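You operate a simulated robot arm through the tools that you are given. There is no shell and no other tool.

Carry out the task below with a simulated two-armed robot. There is one attempt and no reset: what you move stays moved.

Task
Push the green cover into place on the long green block and fold it shut.
Fine: it lies on the block; orange slide knob in before the wooden flap goes up; flap down and knob back at the end; the cover stays on the block. Where these are worked on the way, their far stop is far enough and under half their travel is too little: orange slide knob.

Only the result counts: the job must be done as asked and must still hold three seconds after the hand-in. Knocking over, shifting, dropping, spilling or breaking anything else fails it. Lids that push on must go on centred and level and be pressed home; caps that screw on are set level and turned clockwise until they are tight. Flat cloth is picked up by pressing the open fingertips on it (5 to 10 N) and closing them slowly along it; thin cloth reads only 2 to 8 mm in the jaws.

Robot
Two 7-joint arms with fingered hands on one trunk that stands fixed in place. Base frame: the origin is at the foot of the trunk, x ahead of it, y to its left, z up. Units: cm, degrees, N and s.
The left shoulder is at [5, 21.4, 86.9], the right one opposite. With the tool pointing down near the work surface each hand reaches from about 34 to 88 cm from the base axis, measured 20 degrees to its own side. Payload 3 kg a hand.
The TCP of each hand is the grasp point between the finger pads, 2.6 cm short of the fingertips. In the tool frame z runs along the fingers and y along their closing line. The gripper opens to 13.2 cm; its body begins 7.3 cm behind the TCP. The gripper is a hand of 3 fingers: y runs from the thumb to the fingers, the wrist lies at [0, 0, -22.9] in the tool frame, and closing takes about 1.5 s.
Orientation is told as [roll, pitch, yaw] about the base's x, y, z axes, in that order, counted from this pose: with the fingers straight down and closing along the base's y, the tool's x points along the base's -x, its y along +y and its z along -z.

Tools
- The arms move only by the tool move_arm. It takes "left_motion", "right_motion" or both (then of equal length, played together; a hand with none holds still); each is a list of rows, each an object of numbers (a shift or turn left out is 0, a gripper value left out holds the last): "dx", "dy", "dz": the shift along the tool's x, y, z in cm; "wx", "wy", "wz": the turn, a rotation vector about the tool's x, y, z in rad. In form: [{"dx": .., "dy": .., "dz": .., "wx": .., "wy": .., "wz": ..}, ...]. A call has 1 to 20 rows; each row shifts and turns the commanded pose from where the row before left it, along the tool's axes as they then stand. "left_gripper" and "right_gripper" are, for a hand that has rows, the finger opening in cm, from 0 to 13.2, set as the call begins (left out, the last holds). Rows are played at 5 a second. More than 5 cm and 8.6 degrees between two rows, or a gripper value outside its range, and nothing of the call is played. A pose out of reach is approached as far as the arm can. The call stops where the force on the tool passes 90 N (or 10 N more than at its start, if that is more) or the arm is blocked; 0.2 s more then pass. Each finger travels about 7.2 cm/s and halts on what it meets, pressing with about 25 N; the grip force reading is that of the motor and also rises with nothing between the fingers. The clock runs only during rows and for 0.2 s after the last one: add rows that do not move to give the fingers time. The reply holds the time, the measured pose of the TCP, the force on the tool along the base axes, the opening and the grip force, in the units named above and with some noise, with the torque about the TCP (base axes, N m) and any sound that the robot's microphone picked up, and new pictures: "pictures" is both (left out), scene, wrist or none (wrist: the cameras of the hands that moved).
- Cameras (640 x 400 px; columns grow to the right, rows downward): "scene" is now at [3.13, -2.82, 149.9]; the picture's right is [-0.32, -0.95, 0.00], its down [-0.62, 0.21, -0.75] and it looks along [0.71, -0.24, -0.66] (base axes); focal length 360 px, centre (320, 200). "left" rides on the left gripper at [-6.2, 0.3, -9.2] in its tool frame; the picture's right is [-0.05, -1.00, 0.00], its down [0.83, -0.04, -0.56] and it looks along [0.55, -0.03, 0.83] (tool axes); focal length 230 px, centre (320, 200). "right" rides on the right gripper at [6.2, 0.3, -9.2] in its tool frame; the picture's right is [-0.05, 1.00, 0.00], its down [-0.83, -0.04, -0.56] and it looks along [-0.55, -0.03, 0.83] (tool axes); focal length 230 px, centre (320, 200). There is no depth. A picture from a camera that has moved, and an enlarged one, comes with that camera's place and axes in the base frame and with its lens.
- finger_targets(finger1, finger2, thumb_bend, hand): sets how far each is bent, from 0 (flat) to 1 (curled in); at 0.3 the hand is open as for a grip, at 0.7 the pads meet at the TCP. One left out holds its place. A second passes; each finger stops where it meets its share of the squeeze, and holds until it gets a number again. A gripper value or a shape takes the hand back. It gives what a move gives, with no picture; readings hold the bend of each and the force on the fingers (four entries, about 0 where the hand has none), thumb and palm.
- grasp_type(shape, hand): the hand has 3 fingers and takes this shape, open, in about a second: jaw (thumb against the fingers, like two jaws); tri (thumb and two fingers); tip (a fingertip pinch); poke (one finger out to press); point (the index stretched); flat (the hand flat); cup (the hand cupped); fist (a fist). The gripper value then closes the fingers along that shape, each until it touches; the sizes above hold for jaw. It gives what a move gives, with no picture.
- aim_head(pan, tilt): turns the head with the scene camera to pan (to the left, within 86 degrees either way) and tilt (down, from -29 to 69), counted from straight ahead of the robot. It gives what a move gives, and a new picture of the scene camera.
- enlarge(camera, box): a new picture of the part [left, top, right, bottom] of that camera's present view, enlarged. No time passes.
- finish_job(): hands the job in; it is judged then, once.

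Nothing tells you positions but the pictures and the camera data. Unless the task says otherwise, let go and move clear before handing in.

The tools are called after ">>>" as a command line: name --argument value ..., lists and objects as JSON in quotes. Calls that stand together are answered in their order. move_arm: Moves the arms, as the interface text tells. Its arguments: {"type":"object","properties":{"left_motion":{"type":"array"},"left_gripper":{"type":"number"},"right_motion":{"type":"array"},"right_gripper":{"type":"number"},"pictures":{"type":"string","enum":["both","scene","wrist","none"]}},"required":[]} The other tools are called the same way: grasp_type (shape, hand) gives the hand a shape; finger_targets (finger1, finger2, thumb_bend, hand) moves the fingers one by one; aim_head (pan, tilt) turns the head that bears the scene camera; enlarge (camera, box) takes an enlarged picture of a part of a camera's view; finish_job () hands the job in.

At the start:

```text
time: 0.0
left_eef_pos: [52.27, -11.05, 113.28]
left_tool_rot: [0.0, 0.0, -29.6]
left_force: [-0.3, 0.6, -0.2]
left_ft_torque: [-0.04, 0.01, -0.02]
left_finger_gap: 13.19
left_finger_force: 0.0
left_shape: jaw
left_bend: [0.3, 0.3, 0.3]
left_finger forces: [0.0, 0.1, 0.0, 0.0, 0.1, 0.1]
right_eef_pos: [41.57, -47.4, 118.96]
right_tool_rot: [0.0, 0.0, -29.7]
right_force: [0.2, -0.1, -0.1]
right_ft_torque: [-0.01, 0.02, 0.01]
right_finger_gap: 13.18
right_finger_force: 0.1
right_shape: jaw
right_bend: [0.3, 0.3, 0.3]
right_finger forces: [0.0, 0.0, 0.1, 0.0, 0.0, 0.0]
head pan, tilt (commanded): [-19.0, 41.1]
```

scene: 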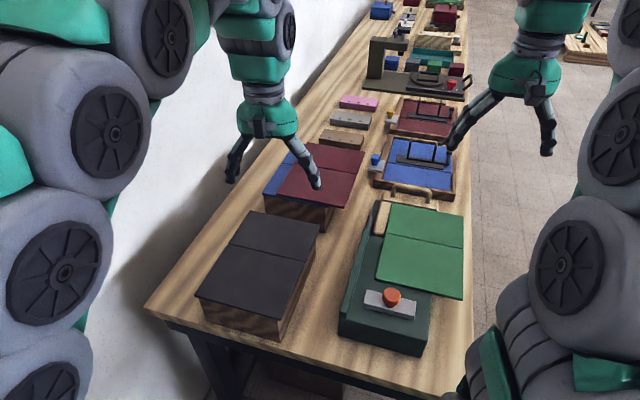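
right: 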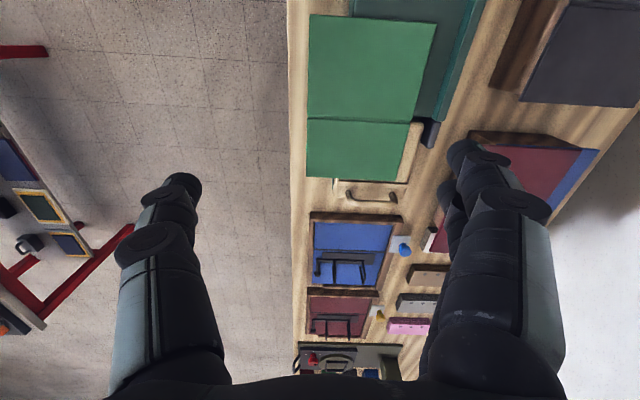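
left: 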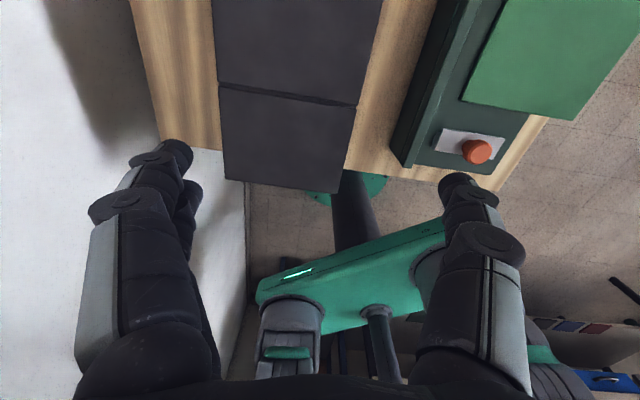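

I see a long dark-green block with a green two-panel cover lying askew on it, an orange knob on a slide plate at the near end, and a wooden flap at the far end. I'll look closer before moving.

>>> enlarge --camera "scene" --box '[320, 170, 490, 370]'

>>> enlarge --camera "right" --box '[280, 0, 500, 220]'

>>> enlarge --camera "left" --box '[360, 0, 640, 200]'

```text
2.00 times, centred on (405, 270) of scene
camera zoom: at [3.13, -2.82, 149.9], right [-0.32, -0.95, 0.0], down [-0.62, 0.21, -0.75], along [0.71, -0.24, -0.66], focal length 719 px, centre (150, 60)
```

zoom: 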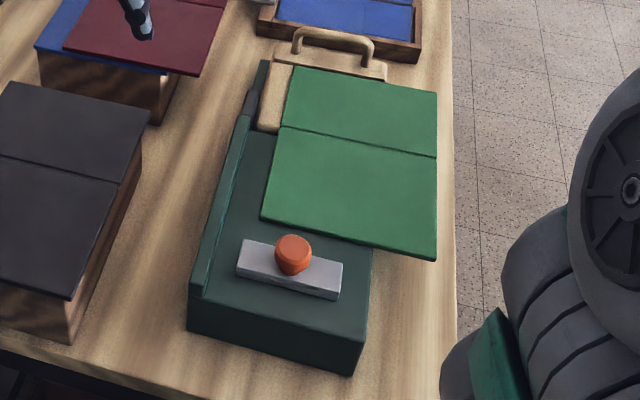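

```text
1.82 times, centred on (390, 110) of right
camera zoom: at [36.46, -44.01, 128.24], right [0.54, 0.84, 0.0], down [0.7, -0.45, 0.56], along [0.47, -0.3, -0.83], focal length 418 px, centre (193, 364)
```

zoom: 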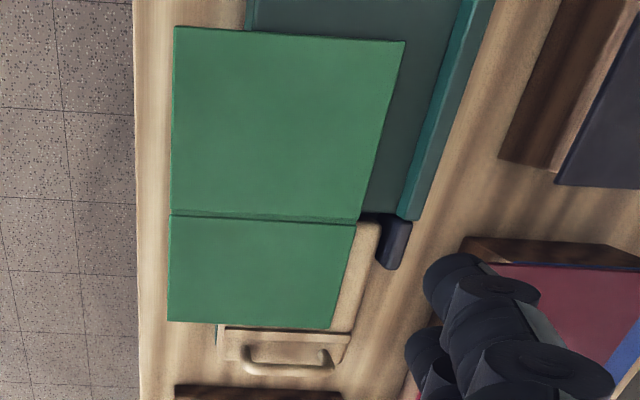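

```text
2.00 times, centred on (500, 100) of left
camera zoom: at [57.78, -13.96, 122.68], right [-0.45, -0.89, 0.0], down [-0.74, 0.37, 0.56], along [-0.5, 0.25, -0.83], focal length 460 px, centre (-40, 400)
```

zoom: 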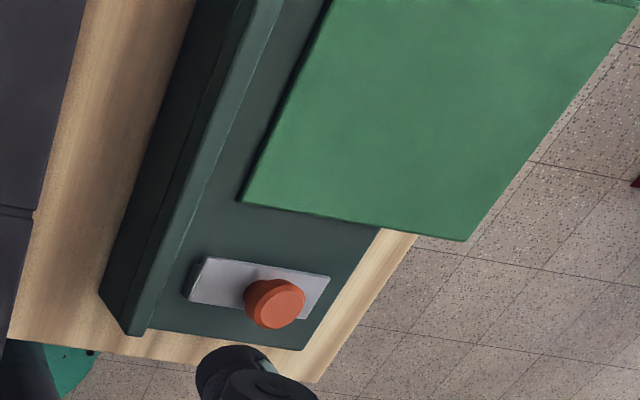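

>>> enlarge --camera "scene" --box '[350, 180, 430, 240]'

>>> enlarge --camera "scene" --box '[340, 270, 440, 350]'

>>> enlarge --camera "left" --box '[380, 90, 540, 200]'

>>> enlarge --camera "right" --box '[300, 100, 450, 220]'

```text
6.67 times, centred on (390, 210) of scene
camera zoom: at [3.13, -2.82, 149.9], right [-0.32, -0.95, 0.0], down [-0.62, 0.21, -0.75], along [0.71, -0.24, -0.66], focal length 2398 px, centre (-147, 133)
```

zoom: 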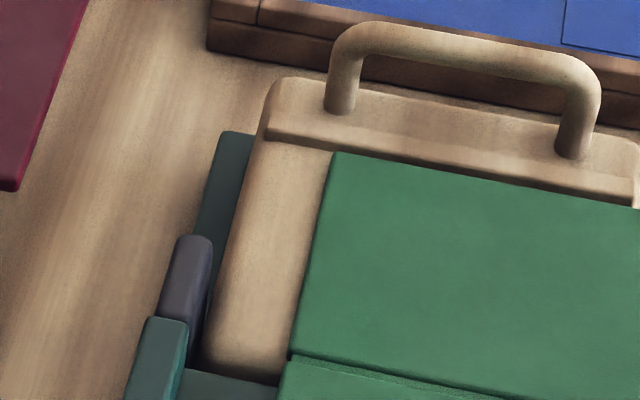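

```text
5.00 times, centred on (390, 310) of scene
camera zoom: at [3.13, -2.82, 149.9], right [-0.32, -0.95, 0.0], down [-0.62, 0.21, -0.75], along [0.71, -0.24, -0.66], focal length 1798 px, centre (-30, -350)
```

zoom: 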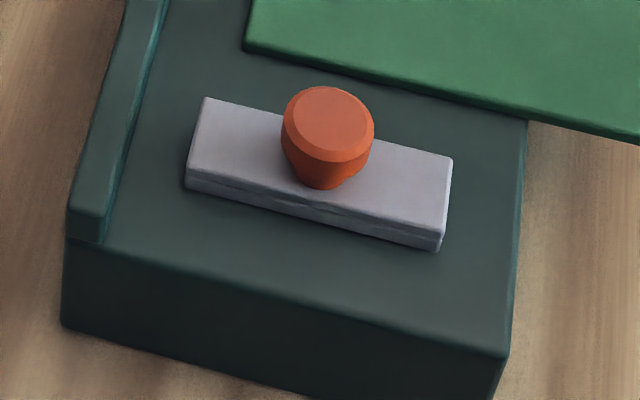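

```text
3.64 times, centred on (460, 145) of left
camera zoom: at [57.78, -13.96, 122.68], right [-0.45, -0.89, 0.0], down [-0.74, 0.37, 0.56], along [-0.5, 0.25, -0.83], focal length 837 px, centre (-189, 400)
```

zoom: 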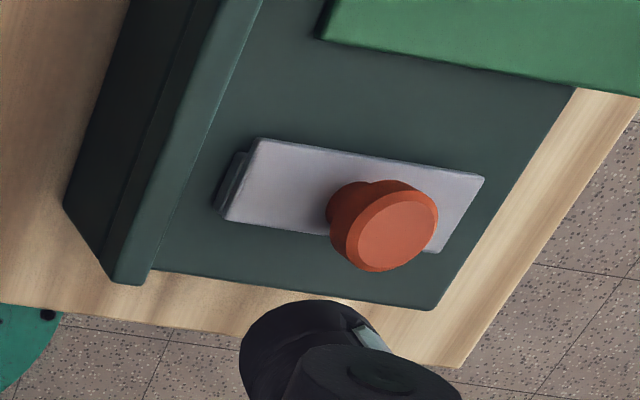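

```text
3.33 times, centred on (375, 160) of right
camera zoom: at [36.46, -44.01, 128.24], right [0.54, 0.84, 0.0], down [0.7, -0.45, 0.56], along [0.47, -0.3, -0.83], focal length 767 px, centre (137, 333)
```

zoom: 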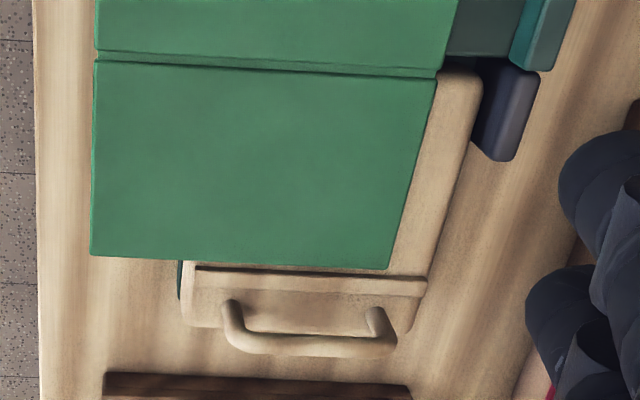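

The cover's near-left corner is about (43,-29,87) and it overhangs the block's right side by about 7 cm. The fence is about 4 cm to its left, the knob about (36,-28.6,90.5), and the block's long axis has a yaw near -35°. I'll turn the head for a better view and bring the closed right hand to the right of the cover.

>>> aim_head --pan -38 --tilt 46

>>> move_arm --right_motion '[{"wz": 0.0925}, {"dx": -0.6, "dy": -2.9}, {"dx": -0.6, "dy": -2.9}, {"dx": -0.5, "dy": -2.9}, {"dz": 4}, {"dz": 4}, {"dz": 4}, {"dz": 4}, {}]' --right_gripper 0 --pictures "both"

```text
time: 0.8
left_eef_pos: [52.12, -11.12, 113.34]
left_tool_rot: [0.1, 0.1, -29.7]
left_force: [0.4, -0.4, 0.4]
left_ft_torque: [0.01, 0.02, -0.02]
left_finger_gap: 13.2
left_finger_force: 0.0
left_shape: jaw
left_bend: [0.3, 0.3, 0.3]
left_finger forces: [0.1, 0.0, 0.0, 0.1, 0.1, 0.1]
right_eef_pos: [41.6, -47.29, 118.95]
right_tool_rot: [0.0, 0.0, -29.7]
right_force: [-0.1, 0.0, 0.1]
right_ft_torque: [0.04, 0.02, 0.03]
right_finger_gap: 13.19
right_finger_force: 0.1
right_shape: jaw
right_bend: [0.3, 0.3, 0.3]
right_finger forces: [0.0, 0.1, 0.0, 0.1, 0.0, 0.0]
head pan, tilt (commanded): [-38.0, 46.0]
camera scene: at [1.51, -5.03, 149.19], right [-0.62, -0.79, 0.0], down [-0.57, 0.44, -0.69], along [0.55, -0.43, -0.72], focal length 360 px, centre (320, 200)
```

scene: 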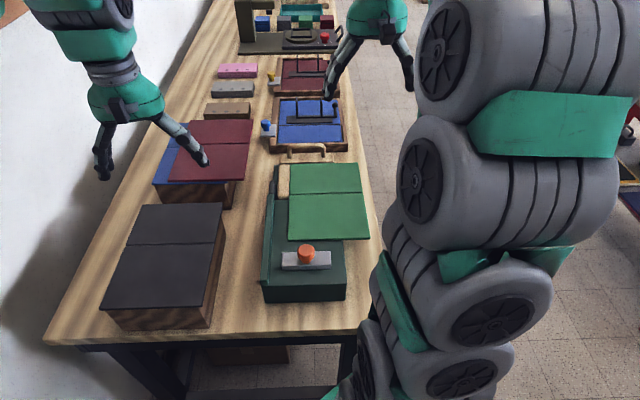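

```text
time: 2.8
left_eef_pos: [52.1, -11.22, 113.23]
left_tool_rot: [-0.1, 0.0, -29.7]
left_force: [1.2, -0.5, -0.1]
left_ft_torque: [0.0, -0.02, 0.0]
left_finger_gap: 13.18
left_finger_force: 0.0
left_shape: jaw
left_bend: [0.3, 0.3, 0.3]
left_finger forces: [0.1, 0.0, 0.0, 0.1, 0.0, 0.0]
right_eef_pos: [37.89, -55.36, 102.92]
right_tool_rot: [0.0, 0.0, -35.0]
right_force: [0.2, -0.5, 0.5]
right_ft_torque: [0.0, 0.0, 0.0]
right_finger_gap: 0.0
right_finger_force: 25.3
right_shape: jaw
right_bend: [0.64, 0.64, 0.66]
right_finger forces: [0.0, 0.0, 0.0, 0.0, 0.0, 0.1]
head pan, tilt (commanded): [-38.0, 46.0]
camera scene: at [1.5, -5.04, 149.19], right [-0.62, -0.79, 0.0], down [-0.57, 0.44, -0.69], along [0.55, -0.43, -0.72], focal length 360 px, centre (320, 200)
camera right: at [33.15, -51.65, 112.3], right [0.62, 0.79, 0.0], down [0.66, -0.51, 0.56], along [0.44, -0.34, -0.83], focal length 230 px, centre (320, 200)
```

scene: 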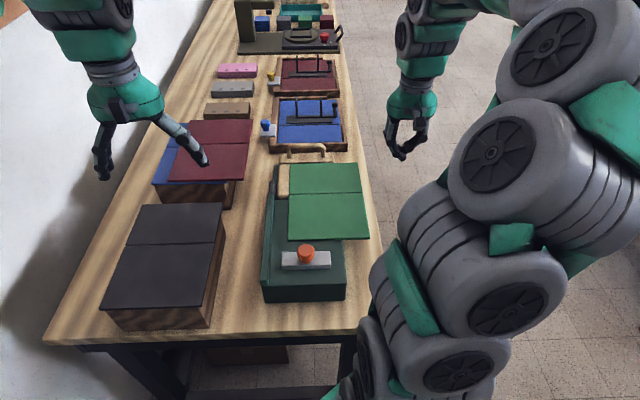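
right: 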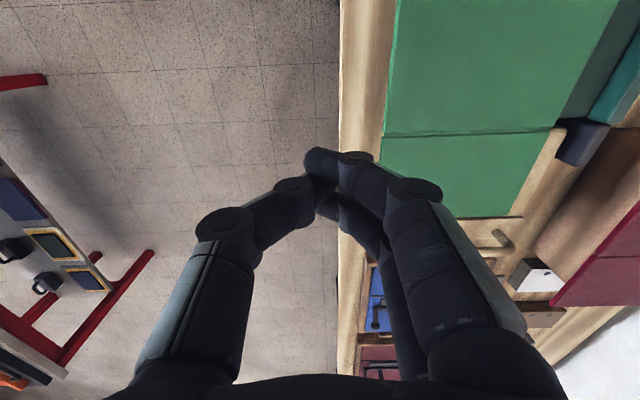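

>>> enlarge --camera "scene" --box '[240, 130, 400, 310]'

>>> enlarge --camera "right" --box '[330, 0, 640, 200]'

>>> enlarge --camera "scene" --box '[255, 235, 355, 310]'

```text
2.22 times, centred on (320, 220) of scene
camera zoom: at [1.5, -5.04, 149.19], right [-0.62, -0.79, 0.0], down [-0.57, 0.44, -0.69], along [0.55, -0.43, -0.72], focal length 799 px, centre (320, 156)
```

zoom: 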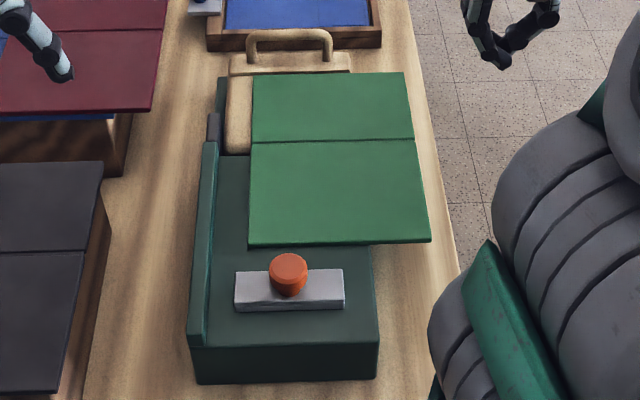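

```text
2.00 times, centred on (485, 100) of right
camera zoom: at [33.15, -51.65, 112.3], right [0.62, 0.79, 0.0], down [0.66, -0.51, 0.56], along [0.44, -0.34, -0.83], focal length 460 px, centre (-10, 400)
```

zoom: 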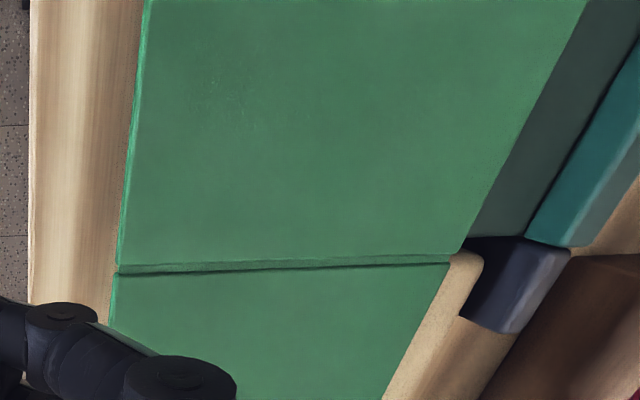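

```text
5.33 times, centred on (305, 272) of scene
camera zoom: at [1.5, -5.04, 149.19], right [-0.62, -0.79, 0.0], down [-0.57, 0.44, -0.69], along [0.55, -0.43, -0.72], focal length 1918 px, centre (400, -187)
```

zoom: 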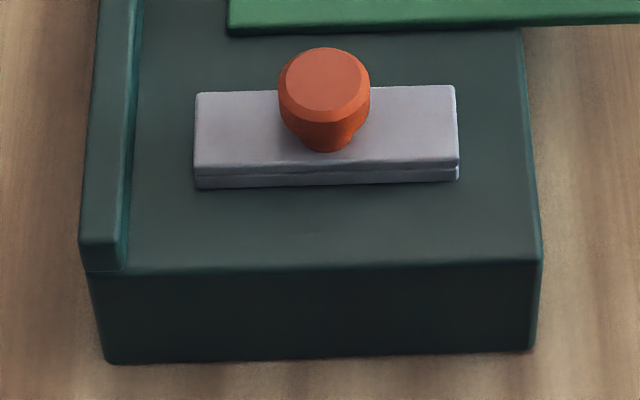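

The cover is already parallel to the block (yaw about -35°), and its far edge sits against the flap's rim, so it only needs a sideways push of about 3.6 cm to the fence. I'll lower the closed hand beside its right edge, near its centre.

>>> move_arm --right_motion '[{"dx": -1.7, "dz": 3}, {"dz": 4}, {"dz": 4}, {"dz": 3}, {"dz": 2}, {}]' --pictures "both"

```text
time: 4.2
left_eef_pos: [52.2, -11.08, 113.32]
left_tool_rot: [0.0, 0.0, -29.7]
left_force: [-0.1, 0.1, -1.0]
left_ft_torque: [0.02, 0.01, 0.01]
left_finger_gap: 13.2
left_finger_force: 0.1
left_shape: jaw
left_bend: [0.3, 0.3, 0.3]
left_finger forces: [0.0, 0.0, 0.0, 0.0, 0.0, 0.0]
right_eef_pos: [39.16, -56.35, 87.1]
right_tool_rot: [0.0, 0.0, -35.0]
right_force: [-0.5, 0.5, 0.6]
right_ft_torque: [0.0, -0.02, -0.04]
right_finger_gap: 0.0
right_finger_force: 25.0
right_shape: jaw
right_bend: [0.64, 0.64, 0.66]
right_finger forces: [0.0, 0.0, 0.0, 0.1, 0.1, 0.1]
head pan, tilt (commanded): [-38.0, 46.0]
camera scene: at [1.5, -5.04, 149.19], right [-0.62, -0.79, 0.0], down [-0.57, 0.44, -0.69], along [0.55, -0.43, -0.72], focal length 360 px, centre (320, 200)
camera right: at [34.5, -52.57, 96.31], right [0.62, 0.79, 0.0], down [0.66, -0.51, 0.56], along [0.44, -0.34, -0.83], focal length 230 px, centre (320, 200)
```

scene: 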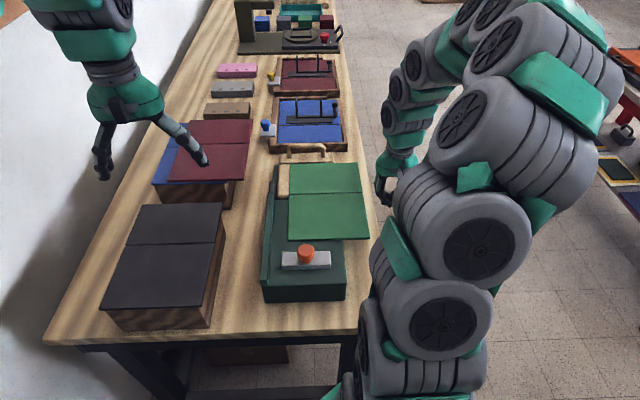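
right: 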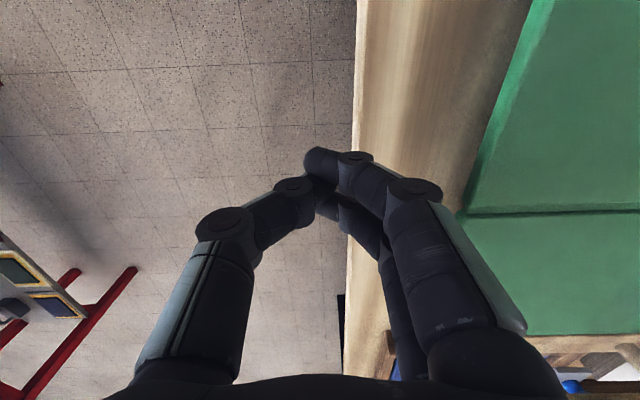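

The closed fingers slope inward, which would press the cover down instead of sideways. I'll raise the hand and try the flat shape for a straighter pushing face.

>>> move_arm --right_motion '[{"dz": -4}, {"dz": -4}, {"dz": -2}, {}]' --pictures "none"

>>> grasp_type --shape "flat" --hand "right"

>>> enlarge --camera "scene" --box '[340, 80, 460, 220]'

>>> enlarge --camera "right" --box '[0, 0, 640, 400]'

```text
time: 5.2
left_eef_pos: [52.23, -11.15, 113.34]
left_tool_rot: [0.0, 0.1, -29.7]
left_force: [-0.5, 0.5, 0.2]
left_ft_torque: [-0.01, 0.02, 0.01]
left_finger_gap: 13.21
left_finger_force: 0.1
left_shape: jaw
left_bend: [0.3, 0.3, 0.3]
left_finger forces: [0.0, 0.0, 0.1, 0.0, 0.0, 0.0]
right_eef_pos: [39.33, -56.41, 96.99]
right_tool_rot: [-0.1, 0.1, -35.1]
right_force: [1.0, -0.2, -0.6]
right_ft_torque: [-0.04, -0.02, 0.03]
right_finger_gap: 0.02
right_finger_force: 24.8
right_shape: jaw
right_bend: [0.64, 0.64, 0.66]
right_finger forces: [0.0, 0.0, 0.1, 0.1, 0.0, 0.1]
head pan, tilt (commanded): [-38.0, 46.0]
```

```text
time: 6.1
left_eef_pos: [52.19, -11.2, 113.28]
left_tool_rot: [0.0, 0.0, -29.7]
left_force: [-0.2, 0.2, 0.0]
left_ft_torque: [0.03, -0.04, -0.01]
left_finger_gap: 13.2
left_finger_force: 0.0
left_shape: jaw
left_bend: [0.3, 0.3, 0.3]
left_finger forces: [0.0, 0.0, 0.0, 0.0, 0.0, 0.0]
right_eef_pos: [39.45, -56.41, 97.02]
right_tool_rot: [-0.1, 0.0, -35.0]
right_force: [0.0, -0.1, 0.7]
right_ft_torque: [0.01, -0.01, -0.04]
right_finger_gap: 0.01
right_finger_force: 0.1
right_shape: flat
right_bend: [0.06, 0.06, 0.16]
right_finger forces: [0.0, 0.0, 0.0, 0.0, 0.0, 0.0]
head pan, tilt (commanded): [-38.0, 46.0]
```

```text
2.86 times, centred on (400, 150) of scene
camera zoom: at [1.5, -5.04, 149.19], right [-0.62, -0.79, 0.0], down [-0.57, 0.44, -0.69], along [0.55, -0.43, -0.72], focal length 1028 px, centre (91, 343)
```

zoom: 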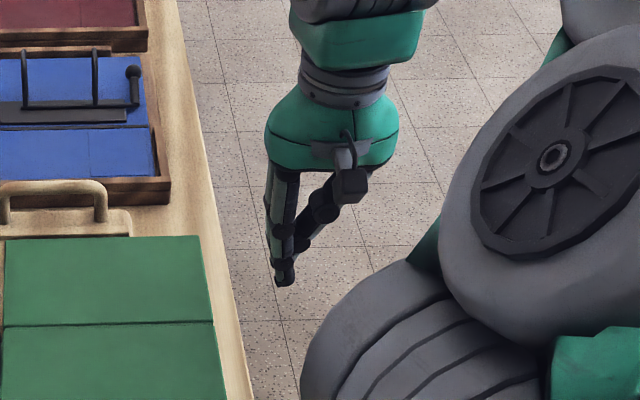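

```text
1.00 times, centred on (320, 200) of right (not enlarged: the box is as wide or as high as the picture)
camera zoom: at [34.61, -52.62, 106.32], right [0.62, 0.79, 0.0], down [0.66, -0.51, 0.56], along [0.44, -0.34, -0.83], focal length 230 px, centre (320, 200)
```

zoom: 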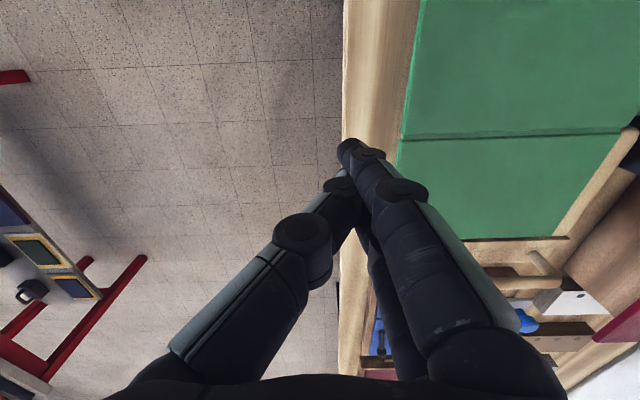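

The flat hand gives nearly vertical, straight fingers. I'll lower it beside the cover edge and approach.

>>> move_arm --right_motion '[{"dz": 4}, {"dz": 4.3}, {"dy": 1.2}, {"dy": 1.2}, {}]' --pictures "both"

>>> enlarge --camera "scene" --box '[240, 130, 420, 310]'

```text
time: 7.3
left_eef_pos: [52.15, -11.13, 113.27]
left_tool_rot: [0.0, 0.0, -29.7]
left_force: [-0.3, 0.2, -1.4]
left_ft_torque: [0.01, -0.01, 0.02]
left_finger_gap: 13.22
left_finger_force: 0.0
left_shape: jaw
left_bend: [0.3, 0.3, 0.3]
left_finger forces: [0.1, 0.0, 0.0, 0.1, 0.0, 0.0]
right_eef_pos: [40.94, -54.56, 88.68]
right_tool_rot: [0.1, 0.0, -35.0]
right_force: [0.6, 0.7, 0.3]
right_ft_torque: [-0.01, -0.01, 0.0]
right_finger_gap: 0.01
right_finger_force: 0.1
right_shape: flat
right_bend: [0.05, 0.05, 0.16]
right_finger forces: [0.0, 0.1, 0.1, 0.1, 0.0, 0.0]
head pan, tilt (commanded): [-38.0, 46.0]
camera scene: at [1.5, -5.04, 149.19], right [-0.62, -0.79, 0.0], down [-0.57, 0.44, -0.69], along [0.55, -0.43, -0.72], focal length 360 px, centre (320, 200)
camera right: at [36.03, -50.69, 97.95], right [0.62, 0.79, 0.0], down [0.66, -0.51, 0.56], along [0.44, -0.34, -0.83], focal length 230 px, centre (320, 200)
```

scene: 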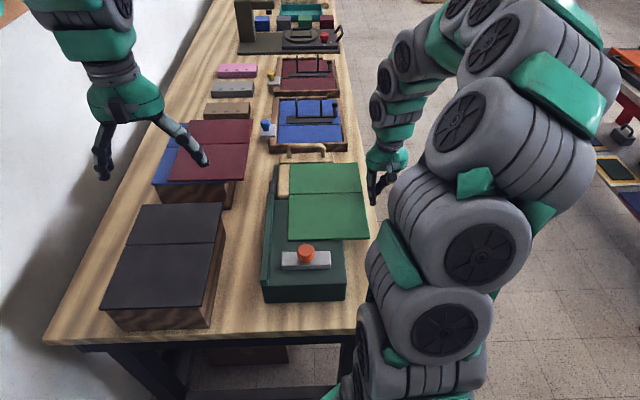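
right: 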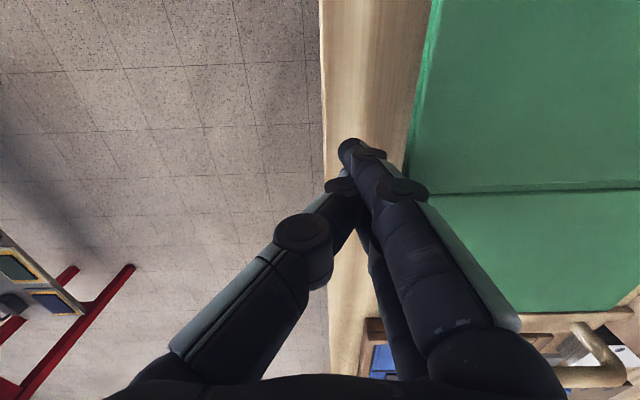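

```text
2.22 times, centred on (330, 220) of scene
camera zoom: at [1.5, -5.04, 149.19], right [-0.62, -0.79, 0.0], down [-0.57, 0.44, -0.69], along [0.55, -0.43, -0.72], focal length 799 px, centre (298, 156)
```

zoom: 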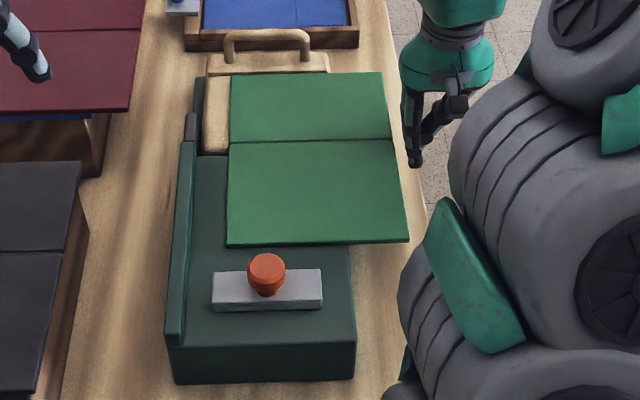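

The fingertips are about 2 cm right of the cover edge, near the crease. I'll push gently toward the fence.

>>> move_arm --right_motion '[{"dy": 0.7}, {"dy": 0.6}, {"dy": 0.5}, {"dy": 0.4}, {"dy": 0.4}, {"dy": 0.4}, {"dy": 0.4}, {"dy": 0.4}, {}]' --pictures "both"

>>> enlarge --camera "scene" --box '[240, 130, 420, 310]'

```text
time: 9.3
left_eef_pos: [52.17, -11.14, 113.19]
left_tool_rot: [-0.1, -0.1, -29.8]
left_force: [-0.4, -0.5, -0.1]
left_ft_torque: [0.02, 0.02, -0.03]
left_finger_gap: 13.21
left_finger_force: 0.0
left_shape: jaw
left_bend: [0.3, 0.3, 0.3]
left_finger forces: [0.1, 0.0, 0.0, 0.1, 0.0, 0.0]
right_eef_pos: [42.99, -51.31, 88.64]
right_tool_rot: [-0.1, 0.0, -35.1]
right_force: [-0.7, -0.9, 0.1]
right_ft_torque: [0.01, 0.0, 0.02]
right_finger_gap: 0.0
right_finger_force: 0.0
right_shape: flat
right_bend: [0.05, 0.05, 0.16]
right_finger forces: [0.0, 0.0, 0.0, 0.0, 0.1, 0.0]
head pan, tilt (commanded): [-38.0, 46.0]
camera scene: at [1.5, -5.04, 149.19], right [-0.62, -0.79, 0.0], down [-0.57, 0.44, -0.69], along [0.55, -0.43, -0.72], focal length 360 px, centre (320, 200)
camera right: at [38.16, -47.54, 97.93], right [0.62, 0.79, 0.0], down [0.66, -0.51, 0.56], along [0.44, -0.34, -0.83], focal length 230 px, centre (320, 200)
```

scene: 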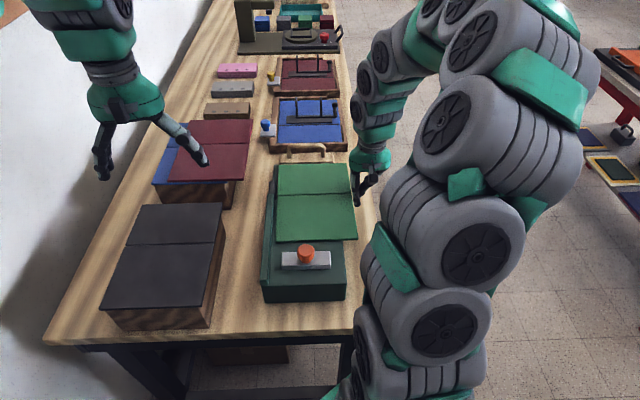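
right: 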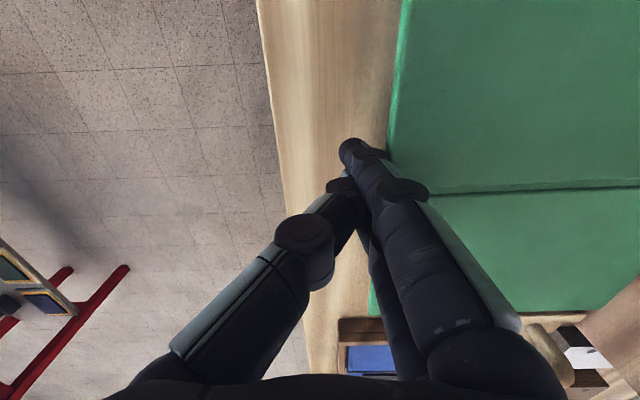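

```text
2.22 times, centred on (330, 220) of scene
camera zoom: at [1.5, -5.04, 149.19], right [-0.62, -0.79, 0.0], down [-0.57, 0.44, -0.69], along [0.55, -0.43, -0.72], focal length 799 px, centre (298, 156)
```

zoom: 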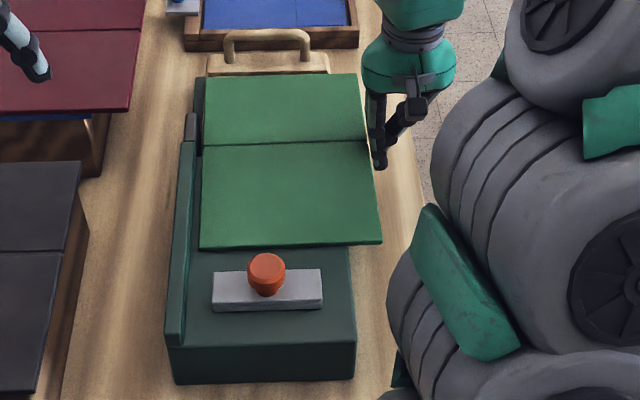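

The cover slides cleanly and stays parallel; about 1.3 cm remains to the fence. I'll push on slowly and watch the force.

>>> move_arm --right_motion '[{"dy": 0.3}, {"dy": 0.3}, {"dy": 0.25}, {"dy": 0.2}, {"dy": 0.15}, {}]' --pictures "both"

>>> enlarge --camera "scene" --box '[240, 130, 420, 310]'

>>> enlarge --camera "scene" --box '[260, 150, 320, 200]'

```text
time: 10.7
left_eef_pos: [52.16, -11.05, 113.32]
left_tool_rot: [-0.1, 0.0, -29.8]
left_force: [-0.3, 0.6, 0.0]
left_ft_torque: [-0.03, 0.02, 0.0]
left_finger_gap: 13.21
left_finger_force: 0.1
left_shape: jaw
left_bend: [0.3, 0.3, 0.3]
left_finger forces: [0.0, 0.0, 0.1, 0.0, 0.0, 0.0]
right_eef_pos: [43.56, -50.37, 88.68]
right_tool_rot: [-0.1, 0.0, -35.1]
right_force: [-10.9, -17.3, 2.5]
right_ft_torque: [-0.11, 0.05, -0.02]
right_finger_gap: 0.0
right_finger_force: 0.0
right_shape: flat
right_bend: [0.06, 0.05, 0.16]
right_finger forces: [18.1, 0.0, 0.0, 0.0, 0.0, 0.0]
head pan, tilt (commanded): [-38.0, 46.0]
camera scene: at [1.48, -5.06, 149.19], right [-0.62, -0.79, 0.0], down [-0.57, 0.44, -0.69], along [0.55, -0.43, -0.72], focal length 360 px, centre (320, 200)
camera right: at [38.76, -46.64, 97.93], right [0.62, 0.79, 0.0], down [0.66, -0.51, 0.56], along [0.44, -0.34, -0.83], focal length 230 px, centre (320, 200)
```

scene: 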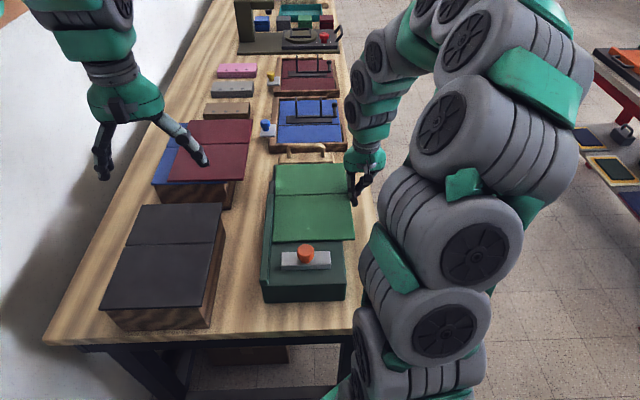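
right: 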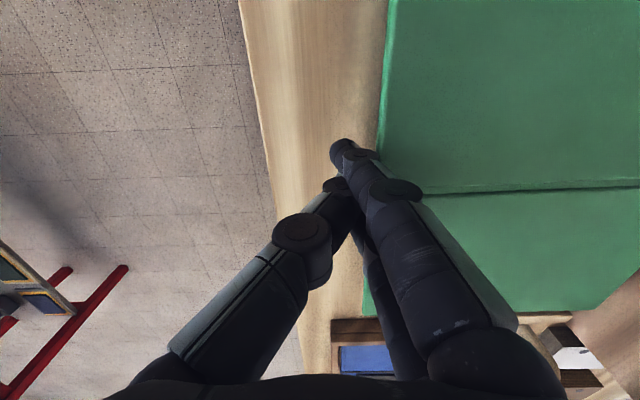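

```text
2.22 times, centred on (330, 220) of scene
camera zoom: at [1.48, -5.06, 149.19], right [-0.62, -0.79, 0.0], down [-0.57, 0.44, -0.69], along [0.55, -0.43, -0.72], focal length 799 px, centre (298, 156)
```

zoom: 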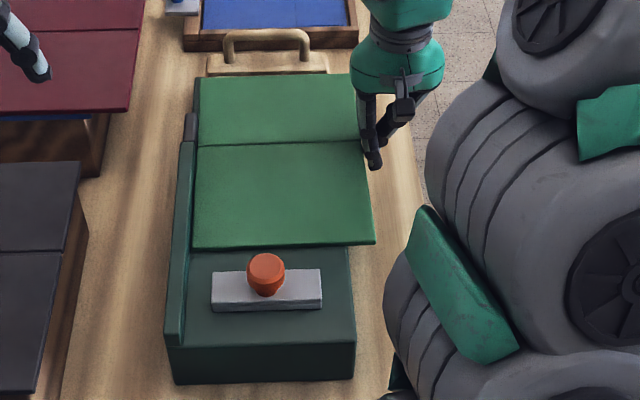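

```text
8.00 times, centred on (290, 175) of scene
camera zoom: at [1.48, -5.06, 149.19], right [-0.62, -0.79, 0.0], down [-0.57, 0.44, -0.69], along [0.55, -0.43, -0.72], focal length 2877 px, centre (560, 400)
```

zoom: 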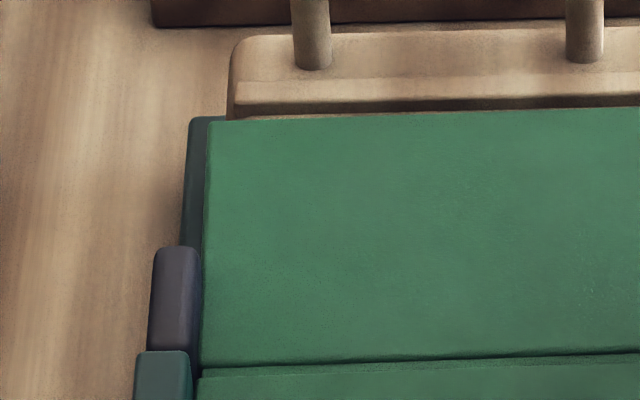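

>>> enlarge --camera "scene" --box '[255, 190, 355, 260]'

>>> enlarge --camera "scene" --box '[262, 215, 302, 255]'

```text
5.71 times, centred on (305, 225) of scene
camera zoom: at [1.48, -5.06, 149.19], right [-0.62, -0.79, 0.0], down [-0.57, 0.44, -0.69], along [0.55, -0.43, -0.72], focal length 2055 px, centre (406, 57)
```

zoom: 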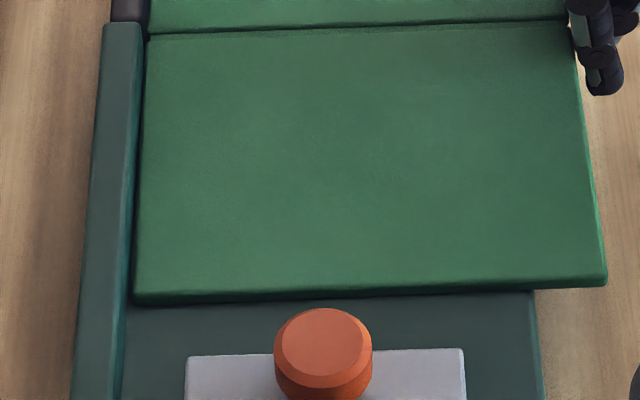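

```text
10.00 times, centred on (282, 235) of scene
camera zoom: at [1.48, -5.06, 149.19], right [-0.62, -0.79, 0.0], down [-0.57, 0.44, -0.69], along [0.55, -0.43, -0.72], focal length 3597 px, centre (700, -150)
```

zoom: 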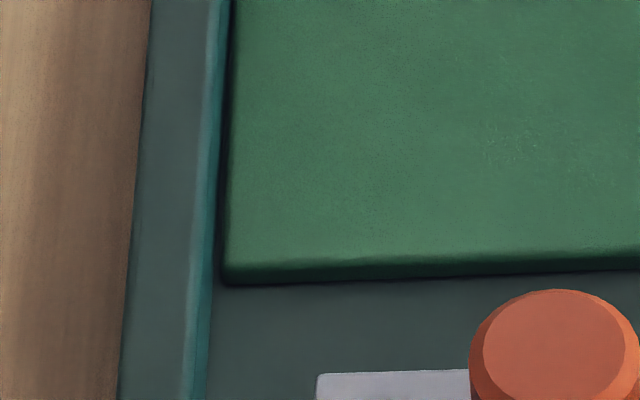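

The cover now touches the fence (about 20 N), but its near end still has a gap of about 2 mm. I'll back off, shift toward the near end and press it square.

>>> move_arm --right_motion '[{"dy": -1.5}, {"dx": 3.5}, {"dx": 4}, {"dy": 0.8}, {"dy": 0.3}, {}]' --pictures "both"

>>> enlarge --camera "scene" --box '[240, 130, 420, 310]'

```text
time: 12.1
left_eef_pos: [52.2, -11.2, 113.34]
left_tool_rot: [0.0, 0.1, -29.7]
left_force: [0.1, 0.2, 0.0]
left_ft_torque: [-0.01, -0.01, 0.01]
left_finger_gap: 13.18
left_finger_force: 0.0
left_shape: jaw
left_bend: [0.3, 0.3, 0.3]
left_finger forces: [0.0, 0.0, 0.0, 0.0, 0.0, 0.0]
right_eef_pos: [37.27, -46.36, 88.68]
right_tool_rot: [-0.1, 0.0, -35.0]
right_force: [-3.3, -2.6, 0.5]
right_ft_torque: [0.0, 0.01, 0.04]
right_finger_gap: 0.01
right_finger_force: 0.0
right_shape: flat
right_bend: [0.05, 0.05, 0.16]
right_finger forces: [0.0, 0.0, 0.0, 0.0, 0.0, 0.0]
head pan, tilt (commanded): [-38.0, 46.0]
camera scene: at [1.5, -5.04, 149.19], right [-0.62, -0.79, 0.0], down [-0.57, 0.44, -0.69], along [0.55, -0.43, -0.72], focal length 360 px, centre (320, 200)
camera right: at [32.42, -42.59, 97.92], right [0.62, 0.79, 0.0], down [0.66, -0.51, 0.55], along [0.44, -0.34, -0.83], focal length 230 px, centre (320, 200)
```

scene: 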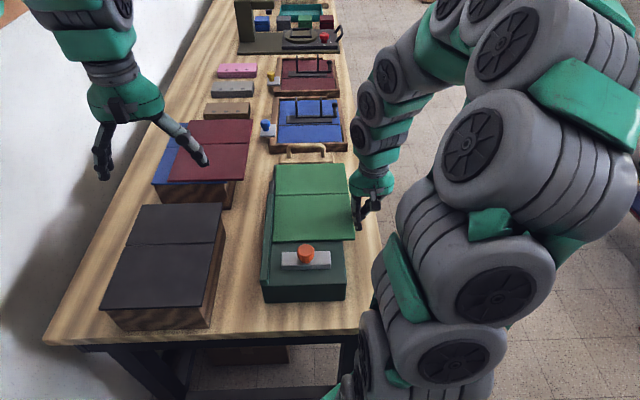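
right: 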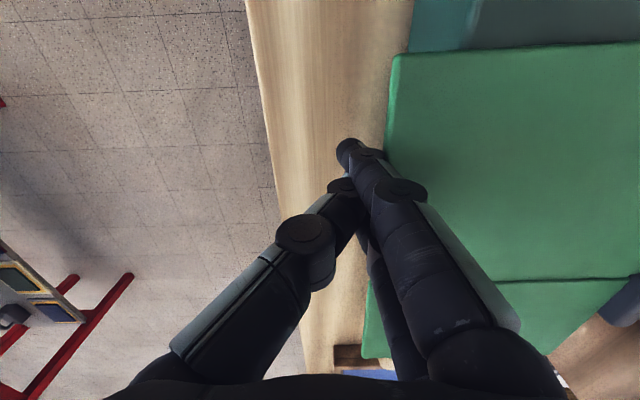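

```text
2.22 times, centred on (330, 220) of scene
camera zoom: at [1.5, -5.04, 149.19], right [-0.62, -0.79, 0.0], down [-0.57, 0.44, -0.69], along [0.55, -0.43, -0.72], focal length 799 px, centre (298, 156)
```

zoom: 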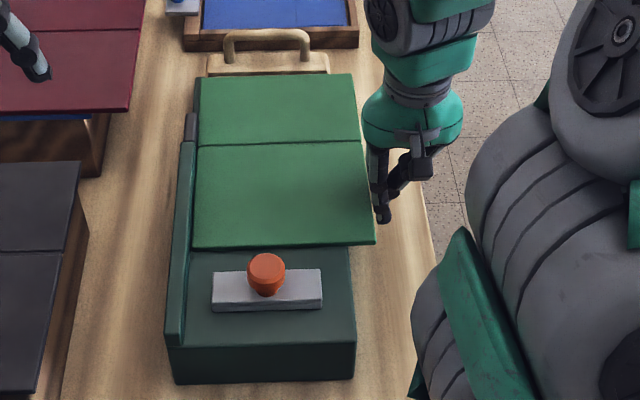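

>>> move_arm --right_motion '[{"dy": 0.2}, {"dy": 0.15}, {"dy": 0.15}, {"dy": 0.1}, {"dy": 0.1}, {}]' --pictures "none"

>>> enlarge --camera "scene" --box '[262, 215, 302, 255]'

>>> enlarge --camera "scene" --box '[260, 150, 320, 200]'

```text
time: 13.5
left_eef_pos: [52.07, -11.19, 113.34]
left_tool_rot: [0.0, 0.1, -29.5]
left_force: [-1.1, -0.2, -0.8]
left_ft_torque: [-0.02, 0.01, -0.05]
left_finger_gap: 13.18
left_finger_force: 0.0
left_shape: jaw
left_bend: [0.3, 0.3, 0.3]
left_finger forces: [0.1, 0.0, 0.1, 0.0, 0.0, 0.0]
right_eef_pos: [37.59, -45.82, 88.57]
right_tool_rot: [0.0, 0.0, -35.0]
right_force: [-23.4, -18.5, 2.5]
right_ft_torque: [-0.11, 0.21, 0.23]
right_finger_gap: 0.0
right_finger_force: 0.0
right_shape: flat
right_bend: [0.07, 0.07, 0.16]
right_finger forces: [24.2, 25.7, 0.1, 0.0, 0.0, 0.0]
head pan, tilt (commanded): [-38.0, 46.0]
```

```text
10.00 times, centred on (282, 235) of scene
camera zoom: at [1.46, -5.06, 149.19], right [-0.62, -0.79, 0.0], down [-0.57, 0.44, -0.69], along [0.55, -0.43, -0.72], focal length 3597 px, centre (700, -150)
```

zoom: 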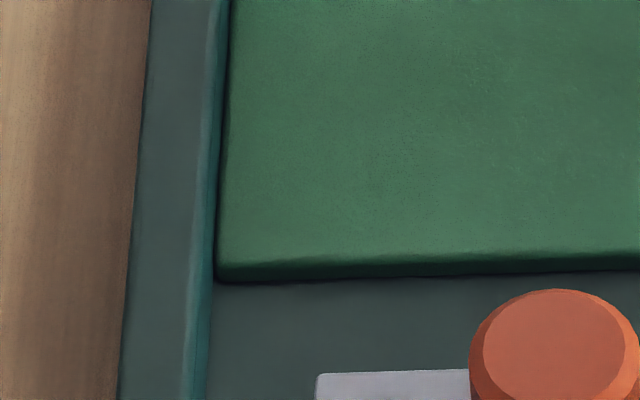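

```text
8.00 times, centred on (290, 175) of scene
camera zoom: at [1.46, -5.06, 149.19], right [-0.62, -0.79, 0.0], down [-0.57, 0.44, -0.69], along [0.55, -0.43, -0.72], focal length 2877 px, centre (560, 400)
```

zoom: 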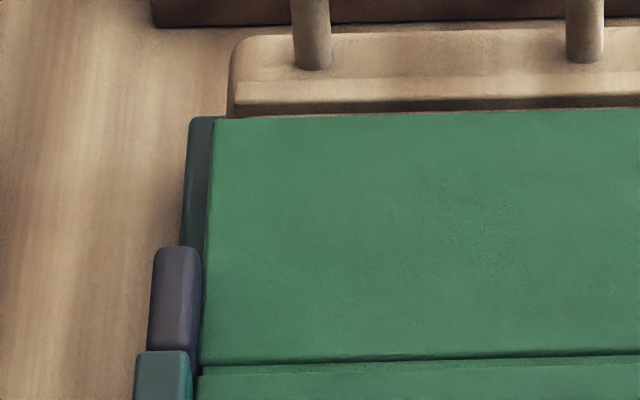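

The cover is now flush with the fence along its whole length. Next I'll back away, go up, return to the jaw shape and move above the orange knob, at about (36.1,-28.7) with its top near z 91.5.

>>> move_arm --right_motion '[{"dy": -1.5}, {"dy": -1.5}, {"dz": -4.5}, {"dz": -4.5}, {"dz": -4.5}, {"dz": -3}, {"dx": 3.7, "dy": 3}, {"dx": 3.7, "dy": 3}, {"dx": 3.7, "dy": 3}, {"dy": 3.5}, {"dy": 3.6}, {}]' --pictures "none"

>>> grasp_type --shape "jaw" --hand "right"

>>> move_arm --right_motion '[{}, {}, {}]' --right_gripper 8 --pictures "both"

```text
time: 16.1
left_eef_pos: [52.09, -11.16, 113.37]
left_tool_rot: [0.1, 0.0, -29.7]
left_force: [0.5, 0.2, 0.2]
left_ft_torque: [-0.02, 0.02, 0.02]
left_finger_gap: 13.22
left_finger_force: 0.1
left_shape: jaw
left_bend: [0.3, 0.3, 0.3]
left_finger forces: [0.0, 0.1, 0.0, 0.0, 0.0, 0.0]
right_eef_pos: [36.19, -28.68, 105.13]
right_tool_rot: [0.0, 0.0, -35.0]
right_force: [-0.1, 0.9, 0.5]
right_ft_torque: [-0.01, 0.01, 0.0]
right_finger_gap: 0.0
right_finger_force: 0.1
right_shape: flat
right_bend: [0.06, 0.06, 0.16]
right_finger forces: [0.0, 0.0, 0.1, 0.0, 0.0, 0.1]
head pan, tilt (commanded): [-38.0, 46.0]
```

```text
time: 17.0
left_eef_pos: [52.23, -11.17, 113.27]
left_tool_rot: [0.0, 0.1, -29.7]
left_force: [0.9, -0.6, 0.3]
left_ft_torque: [0.01, 0.0, -0.01]
left_finger_gap: 13.17
left_finger_force: 0.0
left_shape: jaw
left_bend: [0.3, 0.3, 0.3]
left_finger forces: [0.0, 0.0, 0.0, 0.1, 0.0, 0.0]
right_eef_pos: [36.14, -28.93, 105.21]
right_tool_rot: [0.0, 0.0, -35.0]
right_force: [0.4, 1.2, 0.3]
right_ft_torque: [0.03, 0.02, 0.02]
right_finger_gap: 13.21
right_finger_force: 0.1
right_shape: jaw
right_bend: [0.3, 0.3, 0.3]
right_finger forces: [0.0, 0.1, 0.1, 0.1, 0.0, 0.0]
head pan, tilt (commanded): [-38.0, 46.0]
```

```text
time: 17.8
left_eef_pos: [52.11, -11.08, 113.34]
left_tool_rot: [0.1, 0.0, -29.7]
left_force: [0.0, 1.2, -0.6]
left_ft_torque: [-0.04, 0.0, 0.0]
left_finger_gap: 13.19
left_finger_force: 0.2
left_shape: jaw
left_bend: [0.3, 0.3, 0.3]
left_finger forces: [0.0, 0.1, 0.0, 0.0, 0.0, 0.1]
right_eef_pos: [36.16, -28.75, 105.01]
right_tool_rot: [0.0, -0.1, -35.0]
right_force: [-1.4, -1.1, 0.1]
right_ft_torque: [-0.01, 0.02, 0.02]
right_finger_gap: 8.06
right_finger_force: 0.1
right_shape: jaw
right_bend: [0.71, 0.71, 0.71]
right_finger forces: [0.0, 0.0, 0.0, 0.0, 0.1, 0.0]
head pan, tilt (commanded): [-38.0, 46.0]
camera scene: at [1.51, -5.04, 149.19], right [-0.62, -0.79, 0.0], down [-0.57, 0.44, -0.69], along [0.55, -0.43, -0.72], focal length 360 px, centre (320, 200)
camera right: at [31.32, -24.97, 114.43], right [0.62, 0.79, 0.0], down [0.66, -0.51, 0.56], along [0.44, -0.34, -0.83], focal length 230 px, centre (320, 200)
```

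scene: 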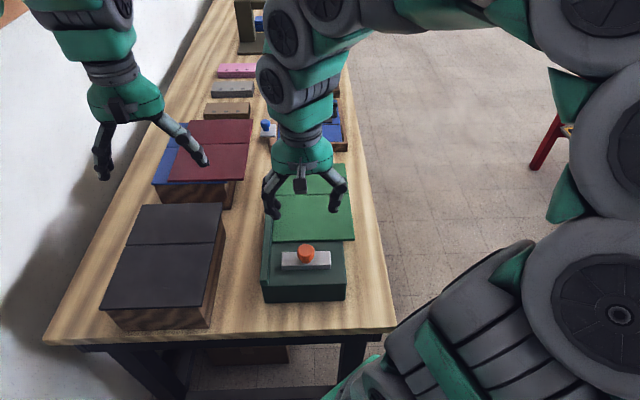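
right: 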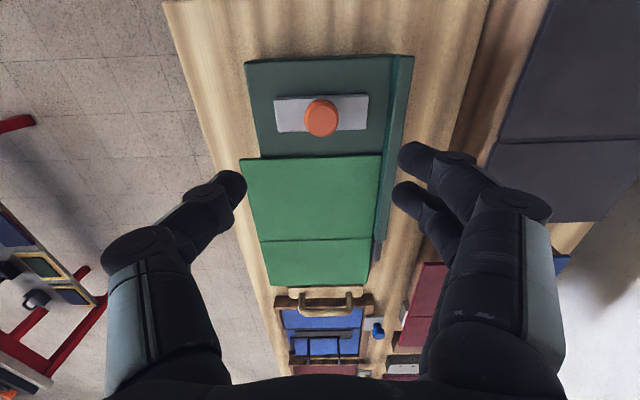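

The wrist camera confirms the knob is directly below at about (36,-28.5). I'll descend with the fingers either side of the knob.

>>> move_arm --right_motion '[{"dz": 4, "dx": 0.2}, {"dz": 4}, {"dz": 3}, {"dz": 1.5}, {"dz": 0.8}, {}]' --pictures "both"

>>> enlarge --camera "scene" --box '[240, 190, 370, 300]'

```text
time: 19.2
left_eef_pos: [52.21, -11.2, 113.21]
left_tool_rot: [0.0, 0.1, -29.6]
left_force: [-1.0, -0.1, 0.2]
left_ft_torque: [0.05, -0.04, 0.02]
left_finger_gap: 13.21
left_finger_force: 0.1
left_shape: jaw
left_bend: [0.3, 0.3, 0.3]
left_finger forces: [0.0, 0.0, 0.0, 0.0, 0.0, 0.1]
right_eef_pos: [35.93, -28.61, 91.87]
right_tool_rot: [0.0, 0.0, -34.9]
right_force: [-0.3, -0.2, 0.3]
right_ft_torque: [-0.02, 0.01, 0.0]
right_finger_gap: 8.0
right_finger_force: 0.0
right_shape: jaw
right_bend: [0.71, 0.71, 0.71]
right_finger forces: [0.0, 0.1, 0.0, 0.1, 0.0, 0.0]
head pan, tilt (commanded): [-38.0, 46.0]
camera scene: at [1.5, -5.04, 149.19], right [-0.62, -0.79, 0.0], down [-0.57, 0.44, -0.69], along [0.55, -0.43, -0.72], focal length 360 px, centre (320, 200)
camera right: at [31.15, -24.81, 101.15], right [0.62, 0.79, 0.0], down [0.66, -0.51, 0.56], along [0.44, -0.34, -0.83], focal length 230 px, centre (320, 200)
```

scene: 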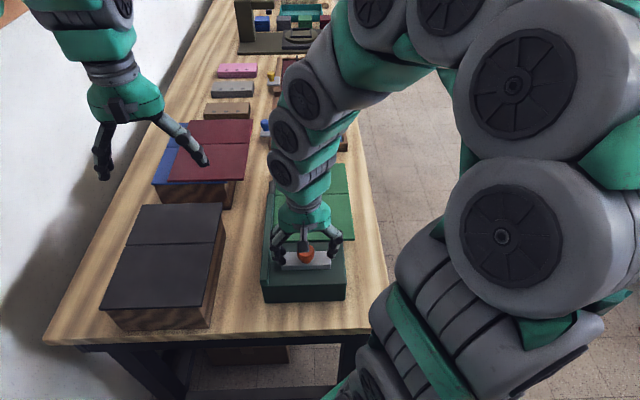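
right: 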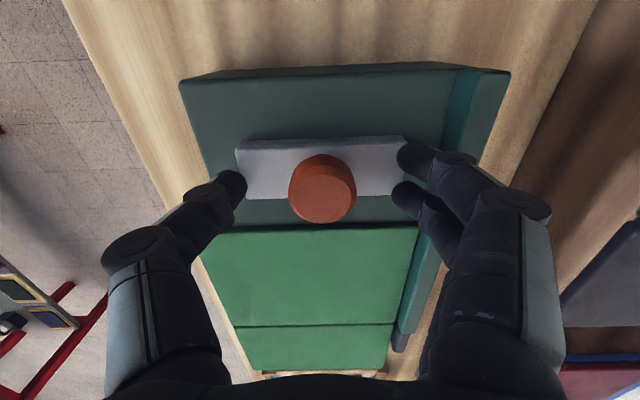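

```text
3.64 times, centred on (305, 245) of scene
camera zoom: at [1.5, -5.04, 149.19], right [-0.62, -0.79, 0.0], down [-0.57, 0.44, -0.69], along [0.55, -0.43, -0.72], focal length 1308 px, centre (374, 36)
```

zoom: 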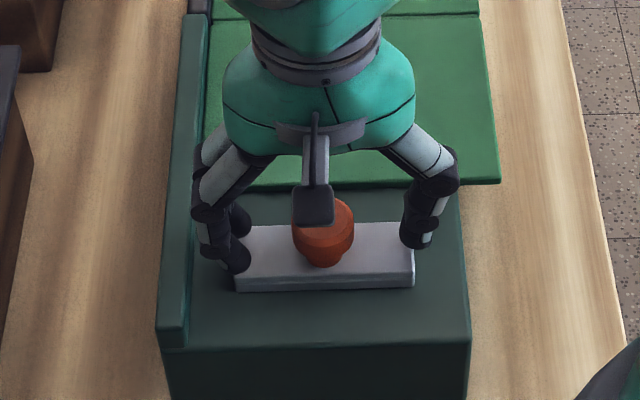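

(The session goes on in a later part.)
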